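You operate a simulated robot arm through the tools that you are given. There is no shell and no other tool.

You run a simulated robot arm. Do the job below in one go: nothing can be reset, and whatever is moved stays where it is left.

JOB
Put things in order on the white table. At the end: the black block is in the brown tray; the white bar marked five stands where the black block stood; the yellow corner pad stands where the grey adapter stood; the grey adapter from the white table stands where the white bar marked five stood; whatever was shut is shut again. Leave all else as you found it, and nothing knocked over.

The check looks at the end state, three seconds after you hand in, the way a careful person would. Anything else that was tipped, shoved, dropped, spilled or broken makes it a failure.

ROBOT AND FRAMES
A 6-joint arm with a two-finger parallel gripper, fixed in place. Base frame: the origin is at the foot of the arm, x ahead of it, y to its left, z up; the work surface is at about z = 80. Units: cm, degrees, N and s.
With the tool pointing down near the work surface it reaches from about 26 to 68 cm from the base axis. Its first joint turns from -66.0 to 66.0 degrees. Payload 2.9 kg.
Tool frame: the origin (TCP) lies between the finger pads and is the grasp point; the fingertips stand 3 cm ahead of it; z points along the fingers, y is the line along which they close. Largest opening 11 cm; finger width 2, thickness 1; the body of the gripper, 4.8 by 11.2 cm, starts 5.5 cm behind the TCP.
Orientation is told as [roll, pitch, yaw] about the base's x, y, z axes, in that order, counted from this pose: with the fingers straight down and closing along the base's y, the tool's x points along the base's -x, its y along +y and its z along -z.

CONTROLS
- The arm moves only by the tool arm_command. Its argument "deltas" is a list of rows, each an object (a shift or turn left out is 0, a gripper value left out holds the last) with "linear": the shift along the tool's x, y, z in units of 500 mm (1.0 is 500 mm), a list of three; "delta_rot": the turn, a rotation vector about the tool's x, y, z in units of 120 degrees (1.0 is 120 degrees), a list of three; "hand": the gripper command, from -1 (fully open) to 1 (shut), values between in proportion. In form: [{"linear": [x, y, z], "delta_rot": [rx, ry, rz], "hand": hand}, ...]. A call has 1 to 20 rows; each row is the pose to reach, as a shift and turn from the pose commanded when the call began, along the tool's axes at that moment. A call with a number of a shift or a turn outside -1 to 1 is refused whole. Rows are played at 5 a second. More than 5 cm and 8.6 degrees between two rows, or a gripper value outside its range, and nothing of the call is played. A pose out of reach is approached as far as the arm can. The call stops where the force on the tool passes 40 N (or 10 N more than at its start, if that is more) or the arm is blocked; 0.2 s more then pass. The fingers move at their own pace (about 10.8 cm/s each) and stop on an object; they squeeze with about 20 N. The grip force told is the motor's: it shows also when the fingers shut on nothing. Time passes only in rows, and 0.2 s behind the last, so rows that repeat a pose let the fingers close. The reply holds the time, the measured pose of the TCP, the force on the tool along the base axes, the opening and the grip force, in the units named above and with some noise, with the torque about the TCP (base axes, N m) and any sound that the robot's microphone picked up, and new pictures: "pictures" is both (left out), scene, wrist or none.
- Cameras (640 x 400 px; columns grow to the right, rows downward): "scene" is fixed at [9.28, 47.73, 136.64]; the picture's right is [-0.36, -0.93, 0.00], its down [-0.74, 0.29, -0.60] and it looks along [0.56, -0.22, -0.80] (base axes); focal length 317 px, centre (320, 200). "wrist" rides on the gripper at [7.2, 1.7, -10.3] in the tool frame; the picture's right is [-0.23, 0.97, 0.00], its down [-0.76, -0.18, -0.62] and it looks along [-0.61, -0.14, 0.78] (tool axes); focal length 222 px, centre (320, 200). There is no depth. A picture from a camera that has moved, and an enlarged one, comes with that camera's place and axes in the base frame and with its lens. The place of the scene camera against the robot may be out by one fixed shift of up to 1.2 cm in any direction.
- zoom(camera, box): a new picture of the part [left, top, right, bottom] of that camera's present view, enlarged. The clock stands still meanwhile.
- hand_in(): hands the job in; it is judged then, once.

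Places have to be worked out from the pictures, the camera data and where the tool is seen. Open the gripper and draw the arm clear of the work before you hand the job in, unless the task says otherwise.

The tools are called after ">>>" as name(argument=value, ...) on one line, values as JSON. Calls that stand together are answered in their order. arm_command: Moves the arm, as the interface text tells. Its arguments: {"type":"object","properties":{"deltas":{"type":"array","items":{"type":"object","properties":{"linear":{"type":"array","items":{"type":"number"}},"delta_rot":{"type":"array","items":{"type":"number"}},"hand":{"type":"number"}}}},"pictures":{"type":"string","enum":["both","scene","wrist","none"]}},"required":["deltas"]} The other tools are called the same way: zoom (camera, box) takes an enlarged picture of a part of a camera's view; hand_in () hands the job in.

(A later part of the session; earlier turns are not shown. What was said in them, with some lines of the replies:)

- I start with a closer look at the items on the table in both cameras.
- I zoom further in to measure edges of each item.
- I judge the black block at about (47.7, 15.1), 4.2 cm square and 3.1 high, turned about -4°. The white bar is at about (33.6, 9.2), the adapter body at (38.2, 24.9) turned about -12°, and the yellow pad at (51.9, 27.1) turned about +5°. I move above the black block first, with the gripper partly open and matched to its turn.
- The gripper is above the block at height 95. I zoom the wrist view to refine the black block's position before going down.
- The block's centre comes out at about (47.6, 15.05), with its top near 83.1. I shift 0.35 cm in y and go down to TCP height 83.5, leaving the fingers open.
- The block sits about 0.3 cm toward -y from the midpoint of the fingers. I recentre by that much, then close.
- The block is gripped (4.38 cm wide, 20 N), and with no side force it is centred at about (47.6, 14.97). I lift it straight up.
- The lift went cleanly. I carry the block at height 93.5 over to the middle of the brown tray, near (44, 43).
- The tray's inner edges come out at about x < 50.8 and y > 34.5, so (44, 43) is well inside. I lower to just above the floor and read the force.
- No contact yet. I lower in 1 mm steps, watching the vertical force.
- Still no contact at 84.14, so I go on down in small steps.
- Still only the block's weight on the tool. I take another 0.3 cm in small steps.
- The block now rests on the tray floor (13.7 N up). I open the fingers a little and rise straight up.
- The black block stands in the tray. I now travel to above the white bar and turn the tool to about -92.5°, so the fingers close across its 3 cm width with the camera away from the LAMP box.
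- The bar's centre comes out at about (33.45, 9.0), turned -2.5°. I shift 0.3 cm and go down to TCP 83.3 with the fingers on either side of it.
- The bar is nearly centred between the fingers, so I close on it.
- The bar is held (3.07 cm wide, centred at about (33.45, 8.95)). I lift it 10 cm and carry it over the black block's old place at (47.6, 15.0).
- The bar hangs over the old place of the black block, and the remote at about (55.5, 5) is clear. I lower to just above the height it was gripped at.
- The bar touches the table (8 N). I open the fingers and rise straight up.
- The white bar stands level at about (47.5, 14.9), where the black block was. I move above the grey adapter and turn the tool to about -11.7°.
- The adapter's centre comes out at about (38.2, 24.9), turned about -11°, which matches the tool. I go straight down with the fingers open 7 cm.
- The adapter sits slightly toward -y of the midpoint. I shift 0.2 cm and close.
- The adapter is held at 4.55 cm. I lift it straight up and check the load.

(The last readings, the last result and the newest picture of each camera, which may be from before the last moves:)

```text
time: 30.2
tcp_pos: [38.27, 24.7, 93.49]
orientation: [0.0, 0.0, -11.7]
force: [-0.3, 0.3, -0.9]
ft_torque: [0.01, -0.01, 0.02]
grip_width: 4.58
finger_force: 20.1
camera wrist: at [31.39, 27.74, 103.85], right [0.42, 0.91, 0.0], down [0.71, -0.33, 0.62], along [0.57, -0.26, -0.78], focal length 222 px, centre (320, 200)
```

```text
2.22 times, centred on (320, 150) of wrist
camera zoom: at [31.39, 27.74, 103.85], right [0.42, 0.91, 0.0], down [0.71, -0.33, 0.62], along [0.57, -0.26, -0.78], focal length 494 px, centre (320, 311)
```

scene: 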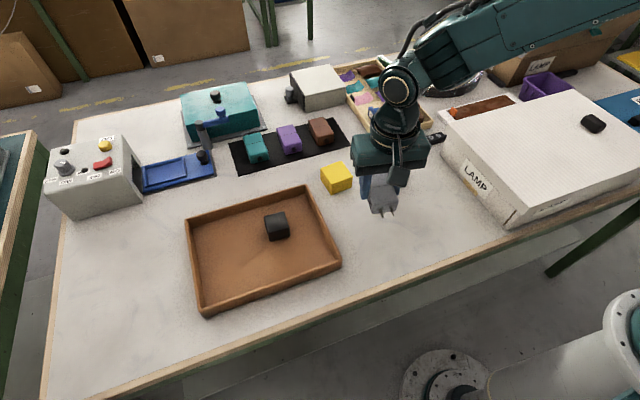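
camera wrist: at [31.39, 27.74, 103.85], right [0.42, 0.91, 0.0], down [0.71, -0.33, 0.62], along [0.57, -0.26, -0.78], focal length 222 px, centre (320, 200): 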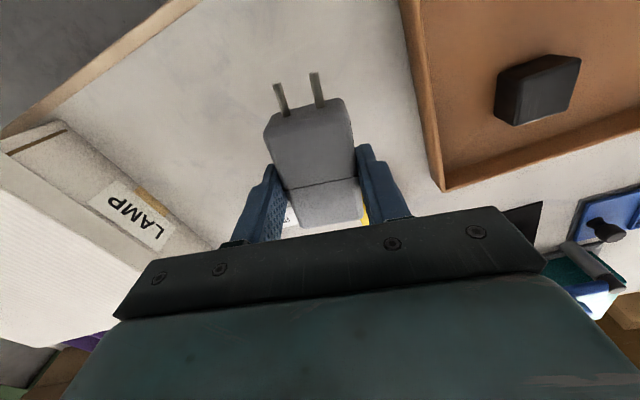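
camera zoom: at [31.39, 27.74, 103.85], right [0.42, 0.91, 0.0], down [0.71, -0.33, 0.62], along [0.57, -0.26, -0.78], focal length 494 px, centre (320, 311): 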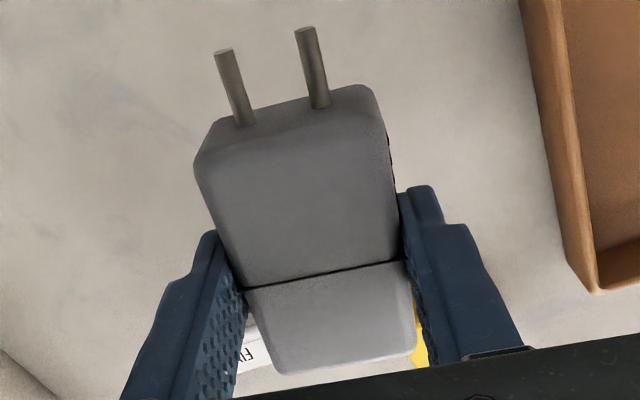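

The lift is clean. I carry the adapter at height 93.5 to the white bar's old place, with its body centre going to about (33.5, 8.95).

>>> arm_command(deltas=[{"linear": [0.0049, -0.0655, 0], "hand": 1}, {"linear": [0.0098, -0.1311, 0]}, {"linear": [0.0148, -0.1966, 0]}, {"linear": [0.0197, -0.2622, 0]}, {"linear": [0.0246, -0.3277, 0]}, {"linear": [0.0246, -0.3277, 0]}], pictures="both")

```text
time: 31.6
tcp_pos: [33.58, 8.86, 93.56]
orientation: [0.0, -0.1, -11.6]
force: [-0.8, 0.0, -1.0]
ft_torque: [0.04, 0.02, -0.01]
grip_width: 4.58
finger_force: 19.6
camera wrist: at [26.73, 11.97, 103.92], right [0.42, 0.91, 0.0], down [0.71, -0.33, 0.62], along [0.57, -0.26, -0.78], focal length 222 px, centre (320, 200)
```

scene: 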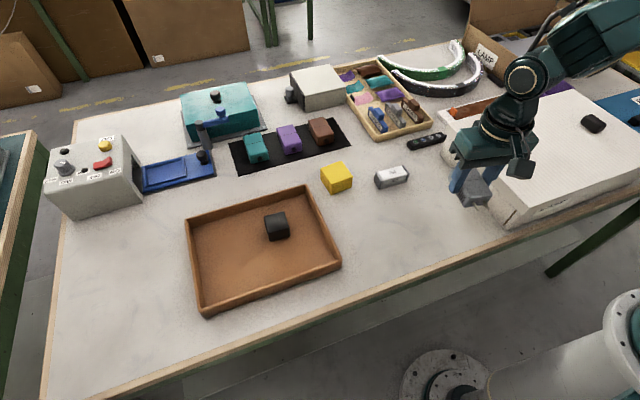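
wrist: 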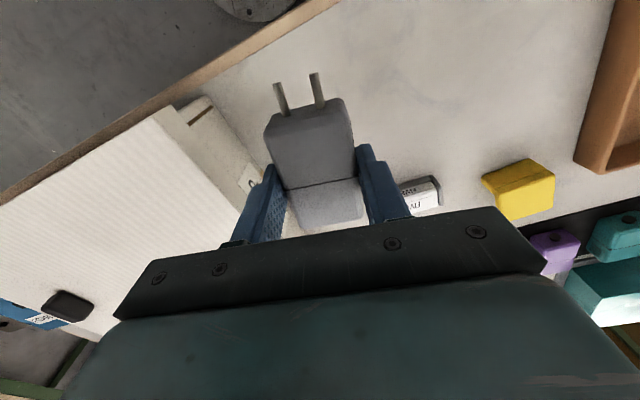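

The box face is at about y = -0.7, and the gripper reaches down only to y = 3.3, so it clears. I lower the adapter to just above the height it was gripped at.

>>> arm_command(deltas=[{"linear": [0, 0, 0.06], "hand": 1}, {"linear": [0, 0, 0.13]}, {"linear": [0, 0, 0.18]}, {"linear": [0, 0, 0.194]}, {"linear": [0, 0, 0.198]}, {"linear": [0, 0, 0.198]}], pictures="none")

```text
time: 33.0
tcp_pos: [33.76, 8.82, 83.58]
orientation: [-0.1, 0.0, -11.7]
force: [-1.5, -0.7, 7.5]
ft_torque: [-0.01, 0.05, 0.04]
grip_width: 4.59
finger_force: 20.9
```

Light contact with the table (7.5 N). I open to 7 cm and rise.

>>> arm_command(deltas=[{"linear": [0, 0, 0], "hand": 0.0}, {"linear": [0, 0, 0], "hand": -0.2}, {"linear": [0, 0, 0], "hand": -0.2}, {"linear": [0, 0, -0.04]}, {"linear": [0, 0, -0.12]}, {"linear": [0, 0, -0.2]}, {"linear": [0, 0, -0.266]}, {"linear": [0, 0, -0.266]}], pictures="both")

>>> zoom(camera="wrist", box=[220, 30, 420, 155])

>>> zoom(camera="scene", box=[340, 140, 500, 260])

```text
time: 34.8
tcp_pos: [33.96, 8.71, 97.04]
orientation: [-0.1, 0.0, -11.7]
force: [-1.0, -0.7, -0.3]
ft_torque: [0.0, 0.01, 0.01]
grip_width: 6.62
finger_force: 0.0
camera wrist: at [27.23, 11.79, 107.24], right [0.42, 0.91, 0.0], down [0.71, -0.33, 0.62], along [0.57, -0.26, -0.78], focal length 222 px, centre (320, 200)
```

scene: 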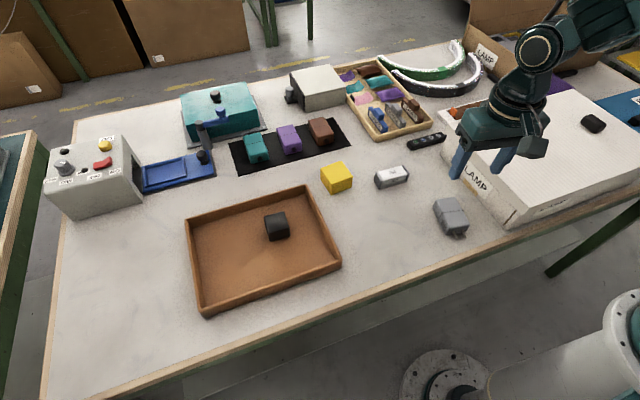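
wrist: 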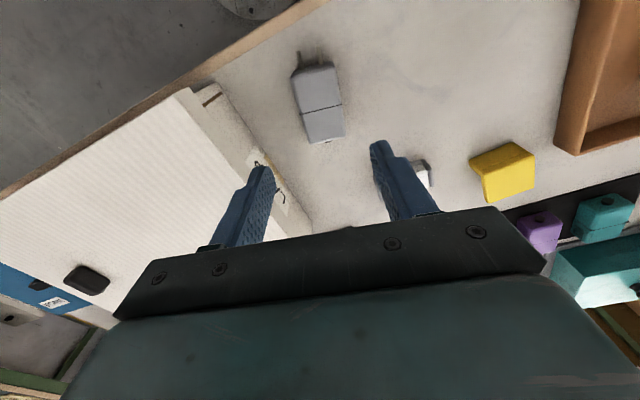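

```text
3.20 times, centred on (320, 92) of wrist
camera zoom: at [27.23, 11.79, 107.24], right [0.42, 0.91, 0.0], down [0.71, -0.33, 0.62], along [0.57, -0.26, -0.78], focal length 711 px, centre (320, 544)
```

zoom: 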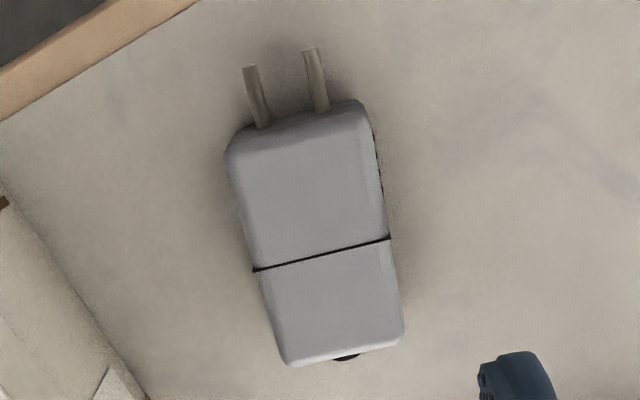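

```text
3.33 times, centred on (420, 200) of scene
camera zoom: at [9.28, 47.73, 136.64], right [-0.36, -0.93, 0.0], down [-0.74, 0.29, -0.6], along [0.56, -0.22, -0.8], focal length 1056 px, centre (-13, 200)
```

zoom: 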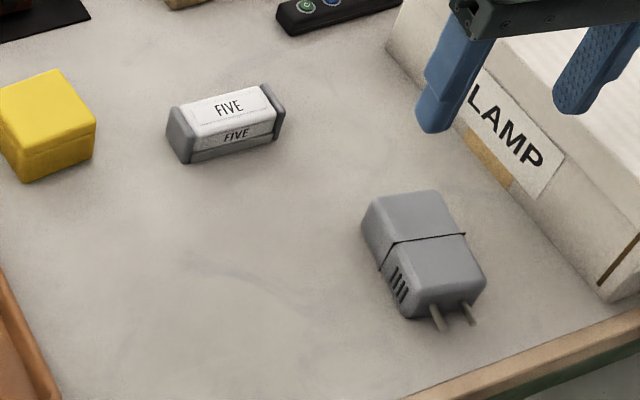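

The adapter stands upright, with its body centre at about (33.5, 9.0), where the bar was. I move above the yellow pad with the tool turned to +4.7°.

>>> arm_command(deltas=[{"linear": [-0.0401, 0.0613, 0], "delta_rot": [0, 0, -0.0194], "hand": -0.4}, {"linear": [-0.0802, 0.1227, 0], "delta_rot": [0, 0, -0.0388]}, {"linear": [-0.1203, 0.184, 0], "delta_rot": [0, 0, -0.0582]}, {"linear": [-0.1605, 0.2453, 0], "delta_rot": [0, 0, -0.0776]}, {"linear": [-0.2006, 0.3066, 0], "delta_rot": [0, 0, -0.097]}, {"linear": [-0.2407, 0.368, 0], "delta_rot": [0, 0, -0.1164]}, {"linear": [-0.2808, 0.4293, 0], "delta_rot": [0, 0, -0.1358]}, {"linear": [-0.2808, 0.4293, 0], "delta_rot": [0, 0, -0.1358]}], pictures="both")

>>> zoom(camera="wrist", box=[220, 30, 420, 155])

```text
time: 36.6
tcp_pos: [51.89, 27.06, 96.95]
orientation: [0.0, -0.1, 4.7]
force: [-0.3, -0.1, 0.7]
ft_torque: [0.01, 0.0, -0.03]
grip_width: 7.72
finger_force: 0.1
camera wrist: at [44.49, 28.06, 107.24], right [0.15, 0.99, 0.0], down [0.77, -0.11, 0.62], along [0.62, -0.09, -0.78], focal length 222 px, centre (320, 200)
```

scene: 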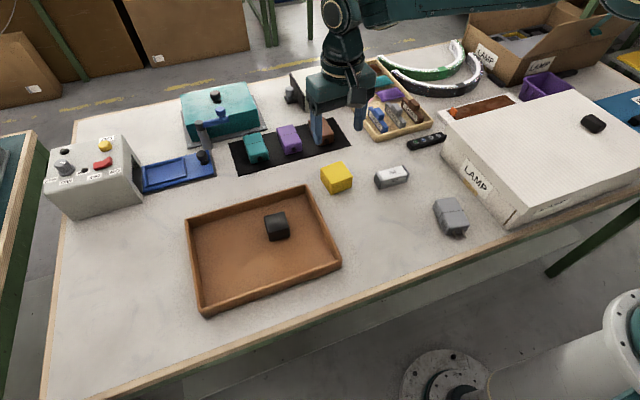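
wrist: 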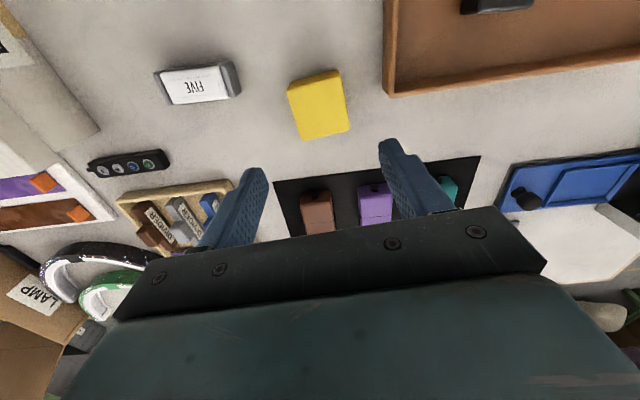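

```text
3.20 times, centred on (320, 92) of wrist
camera zoom: at [44.49, 28.06, 107.24], right [0.15, 0.99, 0.0], down [0.77, -0.11, 0.62], along [0.62, -0.09, -0.78], focal length 711 px, centre (320, 544)
```

zoom: 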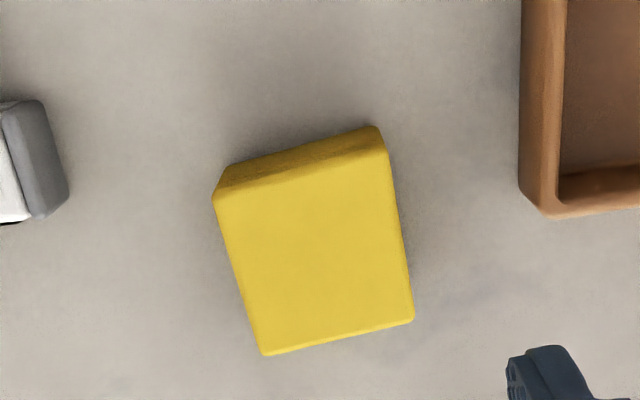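

The yellow pad's centre comes out at about (51.75, 26.95), turned +5°, and the tray wall at y of about 33.6 leaves room for the finger. I go down to TCP 83.5.

>>> arm_command(deltas=[{"linear": [0.002, -0.002, 0.06], "hand": -0.4}, {"linear": [0.002, -0.002, 0.13]}, {"linear": [0.002, -0.002, 0.2]}, {"linear": [0.002, -0.002, 0.25]}, {"linear": [0.002, -0.002, 0.27]}, {"linear": [0.002, -0.002, 0.27]}], pictures="wrist")

>>> zoom(camera="wrist", box=[200, 60, 440, 240])

```text
time: 38.0
tcp_pos: [51.81, 27.05, 83.35]
orientation: [0.0, 0.0, 4.6]
force: [0.3, -0.4, -0.2]
ft_torque: [0.01, 0.02, 0.0]
grip_width: 7.72
finger_force: 0.1
camera wrist: at [44.44, 28.05, 93.76], right [0.15, 0.99, 0.0], down [0.77, -0.12, 0.62], along [0.62, -0.09, -0.78], focal length 222 px, centre (320, 200)
```

wrist: 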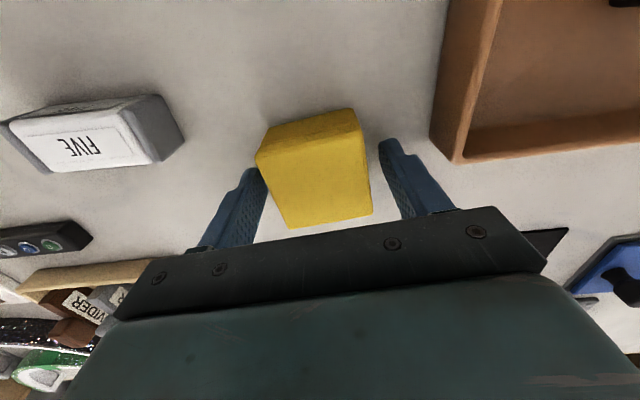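

```text
2.22 times, centred on (320, 150) of wrist
camera zoom: at [44.44, 28.05, 93.76], right [0.15, 0.99, 0.0], down [0.77, -0.12, 0.62], along [0.62, -0.09, -0.78], focal length 494 px, centre (320, 311)
```

zoom: 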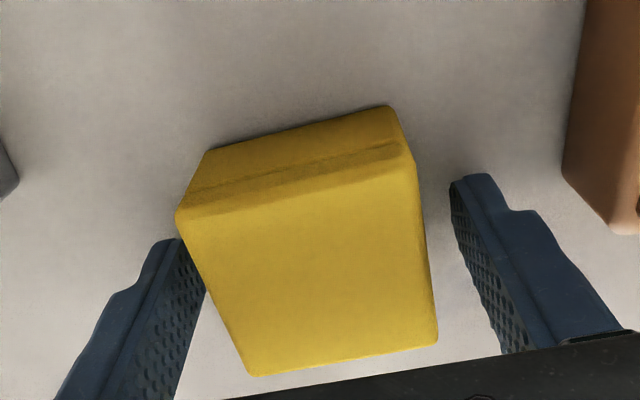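

The pad lies slightly toward -y of the midpoint. I shift 0.25 cm and close.

>>> arm_command(deltas=[{"linear": [0, -0.005, 0], "hand": -0.4}, {"linear": [0, -0.005, 0], "hand": -0.15}, {"linear": [0, -0.005, 0], "hand": 1}, {"linear": [0, -0.005, 0], "hand": 1}, {"linear": [0, -0.005, 0], "hand": 1}], pictures="wrist")

>>> zoom(camera="wrist", box=[200, 60, 440, 240])

```text
time: 39.2
tcp_pos: [51.9, 26.7, 83.46]
orientation: [0.0, -0.1, 4.6]
force: [0.0, 0.0, 0.1]
ft_torque: [-0.03, 0.0, -0.03]
grip_width: 5.39
finger_force: 19.9
camera wrist: at [44.47, 27.76, 93.8], right [0.15, 0.99, 0.0], down [0.77, -0.12, 0.62], along [0.62, -0.09, -0.78], focal length 222 px, centre (320, 200)
```

wrist: 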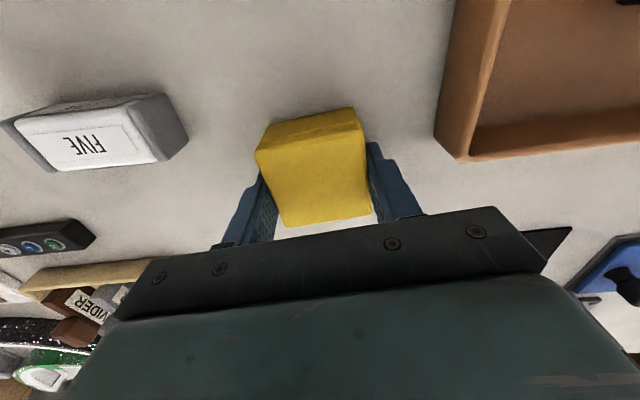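

```text
2.22 times, centred on (320, 150) of wrist
camera zoom: at [44.47, 27.76, 93.8], right [0.15, 0.99, 0.0], down [0.77, -0.12, 0.62], along [0.62, -0.09, -0.78], focal length 494 px, centre (320, 311)
```

zoom: 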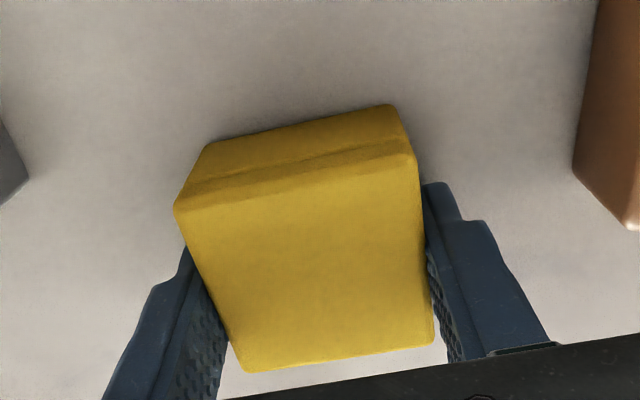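

The pad is held (5.39 cm). I lift it and carry it to the adapter's old place at about (38.2, 24.8).

>>> arm_command(deltas=[{"linear": [0, 0, -0.02], "hand": 1}, {"linear": [0, 0, -0.08]}, {"linear": [0, 0, -0.15]}, {"linear": [0, 0, -0.2]}, {"linear": [0.0683, -0.0045, -0.2]}, {"linear": [0.1366, -0.0089, -0.2]}, {"linear": [0.205, -0.0134, -0.2]}, {"linear": [0.2733, -0.0179, -0.2]}, {"linear": [0.2733, -0.0179, -0.2]}], pictures="both")

```text
time: 41.2
tcp_pos: [38.25, 24.8, 93.29]
orientation: [0.0, 0.0, 4.5]
force: [0.2, 0.1, 0.4]
ft_torque: [-0.01, -0.01, 0.0]
grip_width: 5.41
finger_force: 19.8
camera wrist: at [30.98, 25.82, 103.68], right [0.15, 0.99, 0.0], down [0.77, -0.12, 0.62], along [0.62, -0.09, -0.78], focal length 222 px, centre (320, 200)
```

scene: 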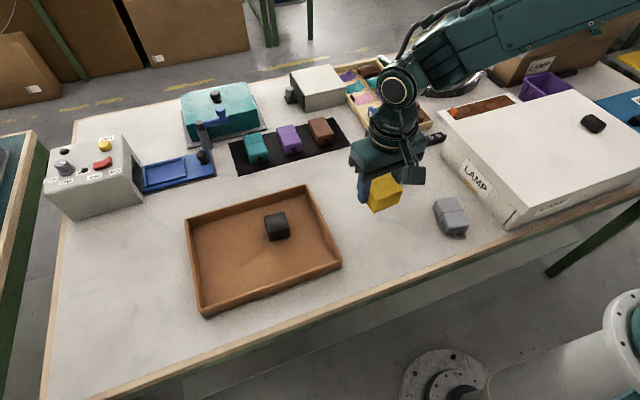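
wrist: 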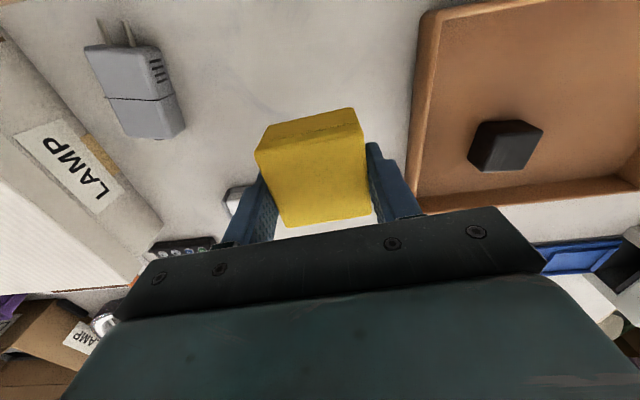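

The pad is above the spot and the surroundings are clear. I lower to just about the height it was gripped at.

>>> arm_command(deltas=[{"linear": [0, 0, 0.06], "hand": 1}, {"linear": [0, 0, 0.13]}, {"linear": [0, 0, 0.18]}, {"linear": [0, 0, 0.194]}, {"linear": [0, 0, 0.198]}, {"linear": [0, 0, 0.198]}], pictures="none")

```text
time: 42.6
tcp_pos: [38.1, 24.72, 83.59]
orientation: [0.0, 0.0, 4.6]
force: [0.0, 0.6, 0.1]
ft_torque: [0.02, -0.02, 0.0]
grip_width: 5.36
finger_force: 19.5
```

There's no contact yet. I go down 0.15 cm more.

>>> arm_command(deltas=[{"linear": [0, 0, 0.0015], "hand": 1}, {"linear": [0, 0, 0.0025]}, {"linear": [0, 0, 0.0025]}], pictures="none")

```text
time: 43.4
tcp_pos: [38.2, 24.8, 83.36]
orientation: [0.1, -0.1, 4.7]
force: [-0.4, 1.9, 11.9]
ft_torque: [0.16, 0.34, -0.04]
grip_width: 5.41
finger_force: 20.0
```

The pad now rests on the table (12 N). I release it, rise, and look.

>>> arm_command(deltas=[{"linear": [0, 0, -0.001], "hand": -0.15}, {"linear": [0, 0, -0.001], "hand": -0.4}, {"linear": [0, 0, -0.001], "hand": -0.4}, {"linear": [0, 0, -0.04]}, {"linear": [0, 0, -0.12]}, {"linear": [0, 0, -0.2]}, {"linear": [0, 0, -0.28]}, {"linear": [0, 0, -0.28]}], pictures="both")

>>> zoom(camera="wrist", box=[220, 30, 420, 155])

>>> zoom(camera="scene", box=[300, 140, 500, 265])

```text
time: 45.2
tcp_pos: [38.19, 24.88, 97.54]
orientation: [0.0, 0.0, 4.6]
force: [0.1, -0.5, 0.2]
ft_torque: [0.03, -0.02, -0.03]
grip_width: 7.7
finger_force: 0.1
camera wrist: at [30.78, 25.8, 107.87], right [0.15, 0.99, 0.0], down [0.77, -0.12, 0.62], along [0.62, -0.09, -0.78], focal length 222 px, centre (320, 200)
```

scene: 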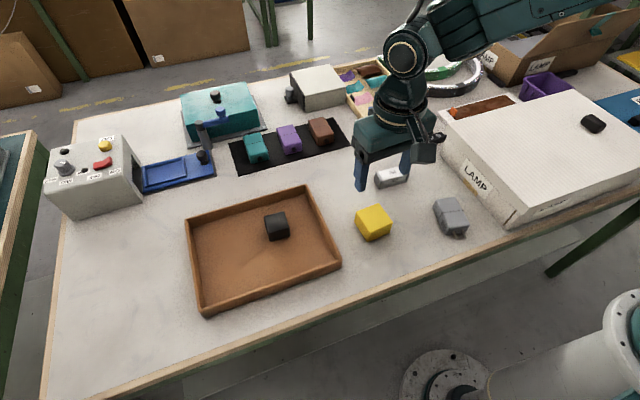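
wrist: 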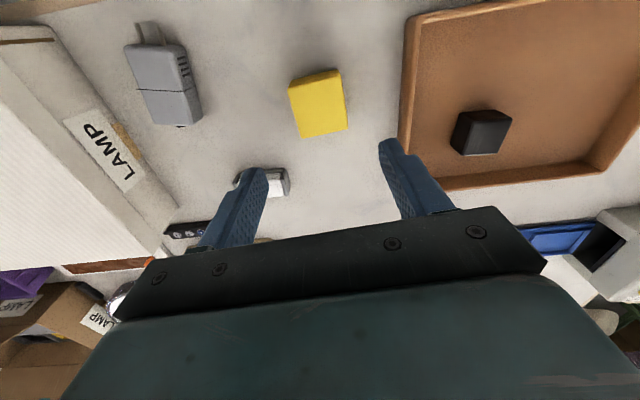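

```text
3.20 times, centred on (320, 92) of wrist
camera zoom: at [30.78, 25.8, 107.87], right [0.15, 0.99, 0.0], down [0.77, -0.12, 0.62], along [0.62, -0.09, -0.78], focal length 711 px, centre (320, 544)
```

zoom: 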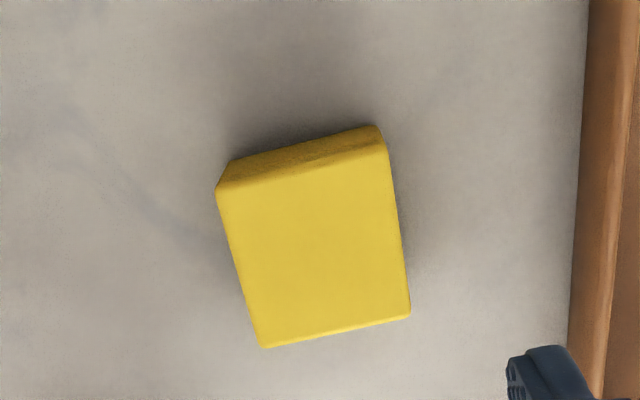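

```text
3.20 times, centred on (400, 202) of scene
camera zoom: at [9.28, 47.73, 136.64], right [-0.36, -0.93, 0.0], down [-0.74, 0.29, -0.6], along [0.56, -0.22, -0.8], focal length 1014 px, centre (64, 192)
```

zoom: 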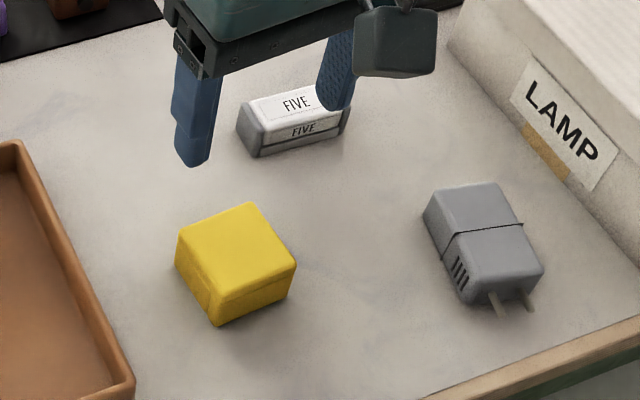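

All four items stand where they should: the yellow pad at about (38.1, 24.8), the adapter on the bar's old place, the bar on the block's old place, and the block in the tray. Nothing that was shut has been opened. I open the gripper fully and draw the arm up and clear.

>>> arm_command(deltas=[{"linear": [0, 0, -0.07], "hand": -0.4}, {"linear": [0, 0, -0.14], "hand": -1}, {"linear": [-0.05, 0, -0.2], "hand": -1}, {"linear": [-0.06, 0, -0.2], "hand": -1}, {"linear": [-0.06, 0, -0.2], "hand": -1}], pictures="both")

>>> zoom(camera="scene", box=[160, 60, 480, 320])

```text
time: 46.4
tcp_pos: [41.25, 25.03, 107.42]
orientation: [-0.1, 0.0, 4.6]
force: [0.7, 1.1, 0.6]
ft_torque: [-0.03, 0.04, -0.04]
grip_width: 11.0
finger_force: 0.0
camera wrist: at [33.87, 26.08, 117.74], right [0.15, 0.99, 0.0], down [0.77, -0.12, 0.62], along [0.62, -0.09, -0.78], focal length 222 px, centre (320, 200)
```

scene: 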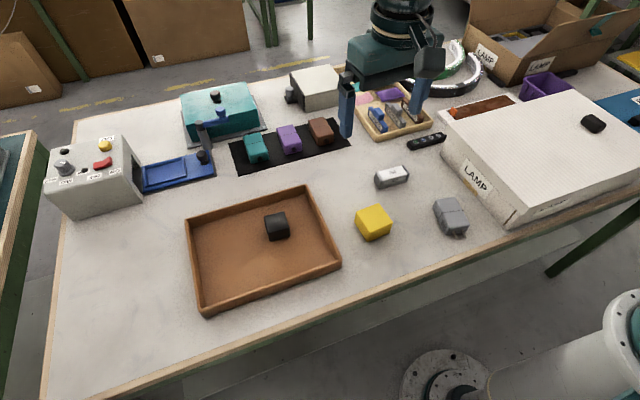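
wrist: 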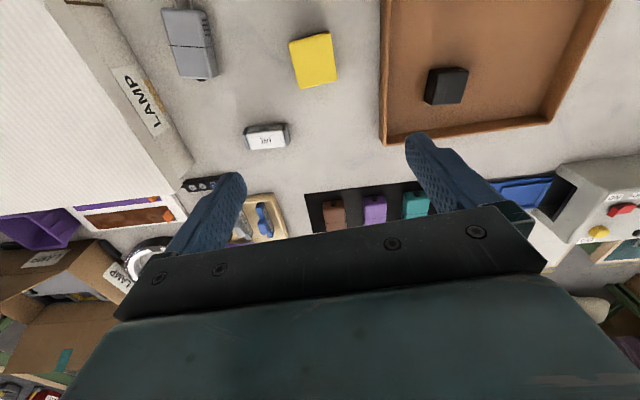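

```text
1.54 times, centred on (320, 190) of scene
camera zoom: at [9.28, 47.73, 136.64], right [-0.36, -0.93, 0.0], down [-0.74, 0.29, -0.6], along [0.56, -0.22, -0.8], focal length 488 px, centre (320, 215)
```

zoom: 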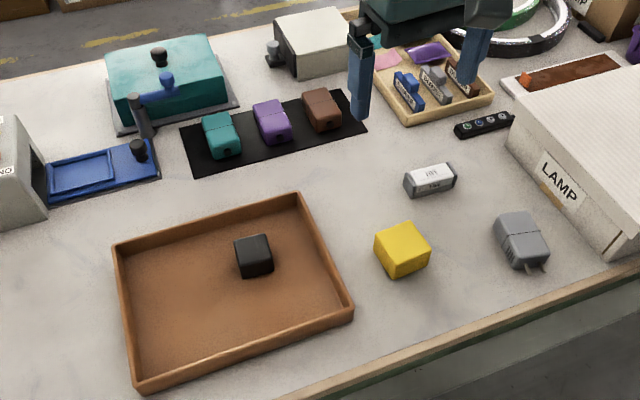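

The final pictures show every item upright in its place and everything else undisturbed. The arm is clear with the gripper open, so I hand in.

>>> hand_in()

```text
The job is handed in.
```

The rearrangement is done and handed in; I don't have the check's verdict. In the final pictures, all four items stand upright:

- **Black block:** it is in the brown tray.
- **White bar marked five:** it stands where the black block stood, within about 0.3 cm.
- **Grey adapter:** its body is centred where the white bar stood, with the prongs still pointing toward the arm.
- **Yellow corner pad:** it stands where the adapter stood.

The three swapped items kept the turn they had before, so they don't line up with the items they replaced. I opened nothing, so there was nothing to shut again. I saw nothing else on the table moved or tipped. The gripper is open and the arm is raised clear of the work.
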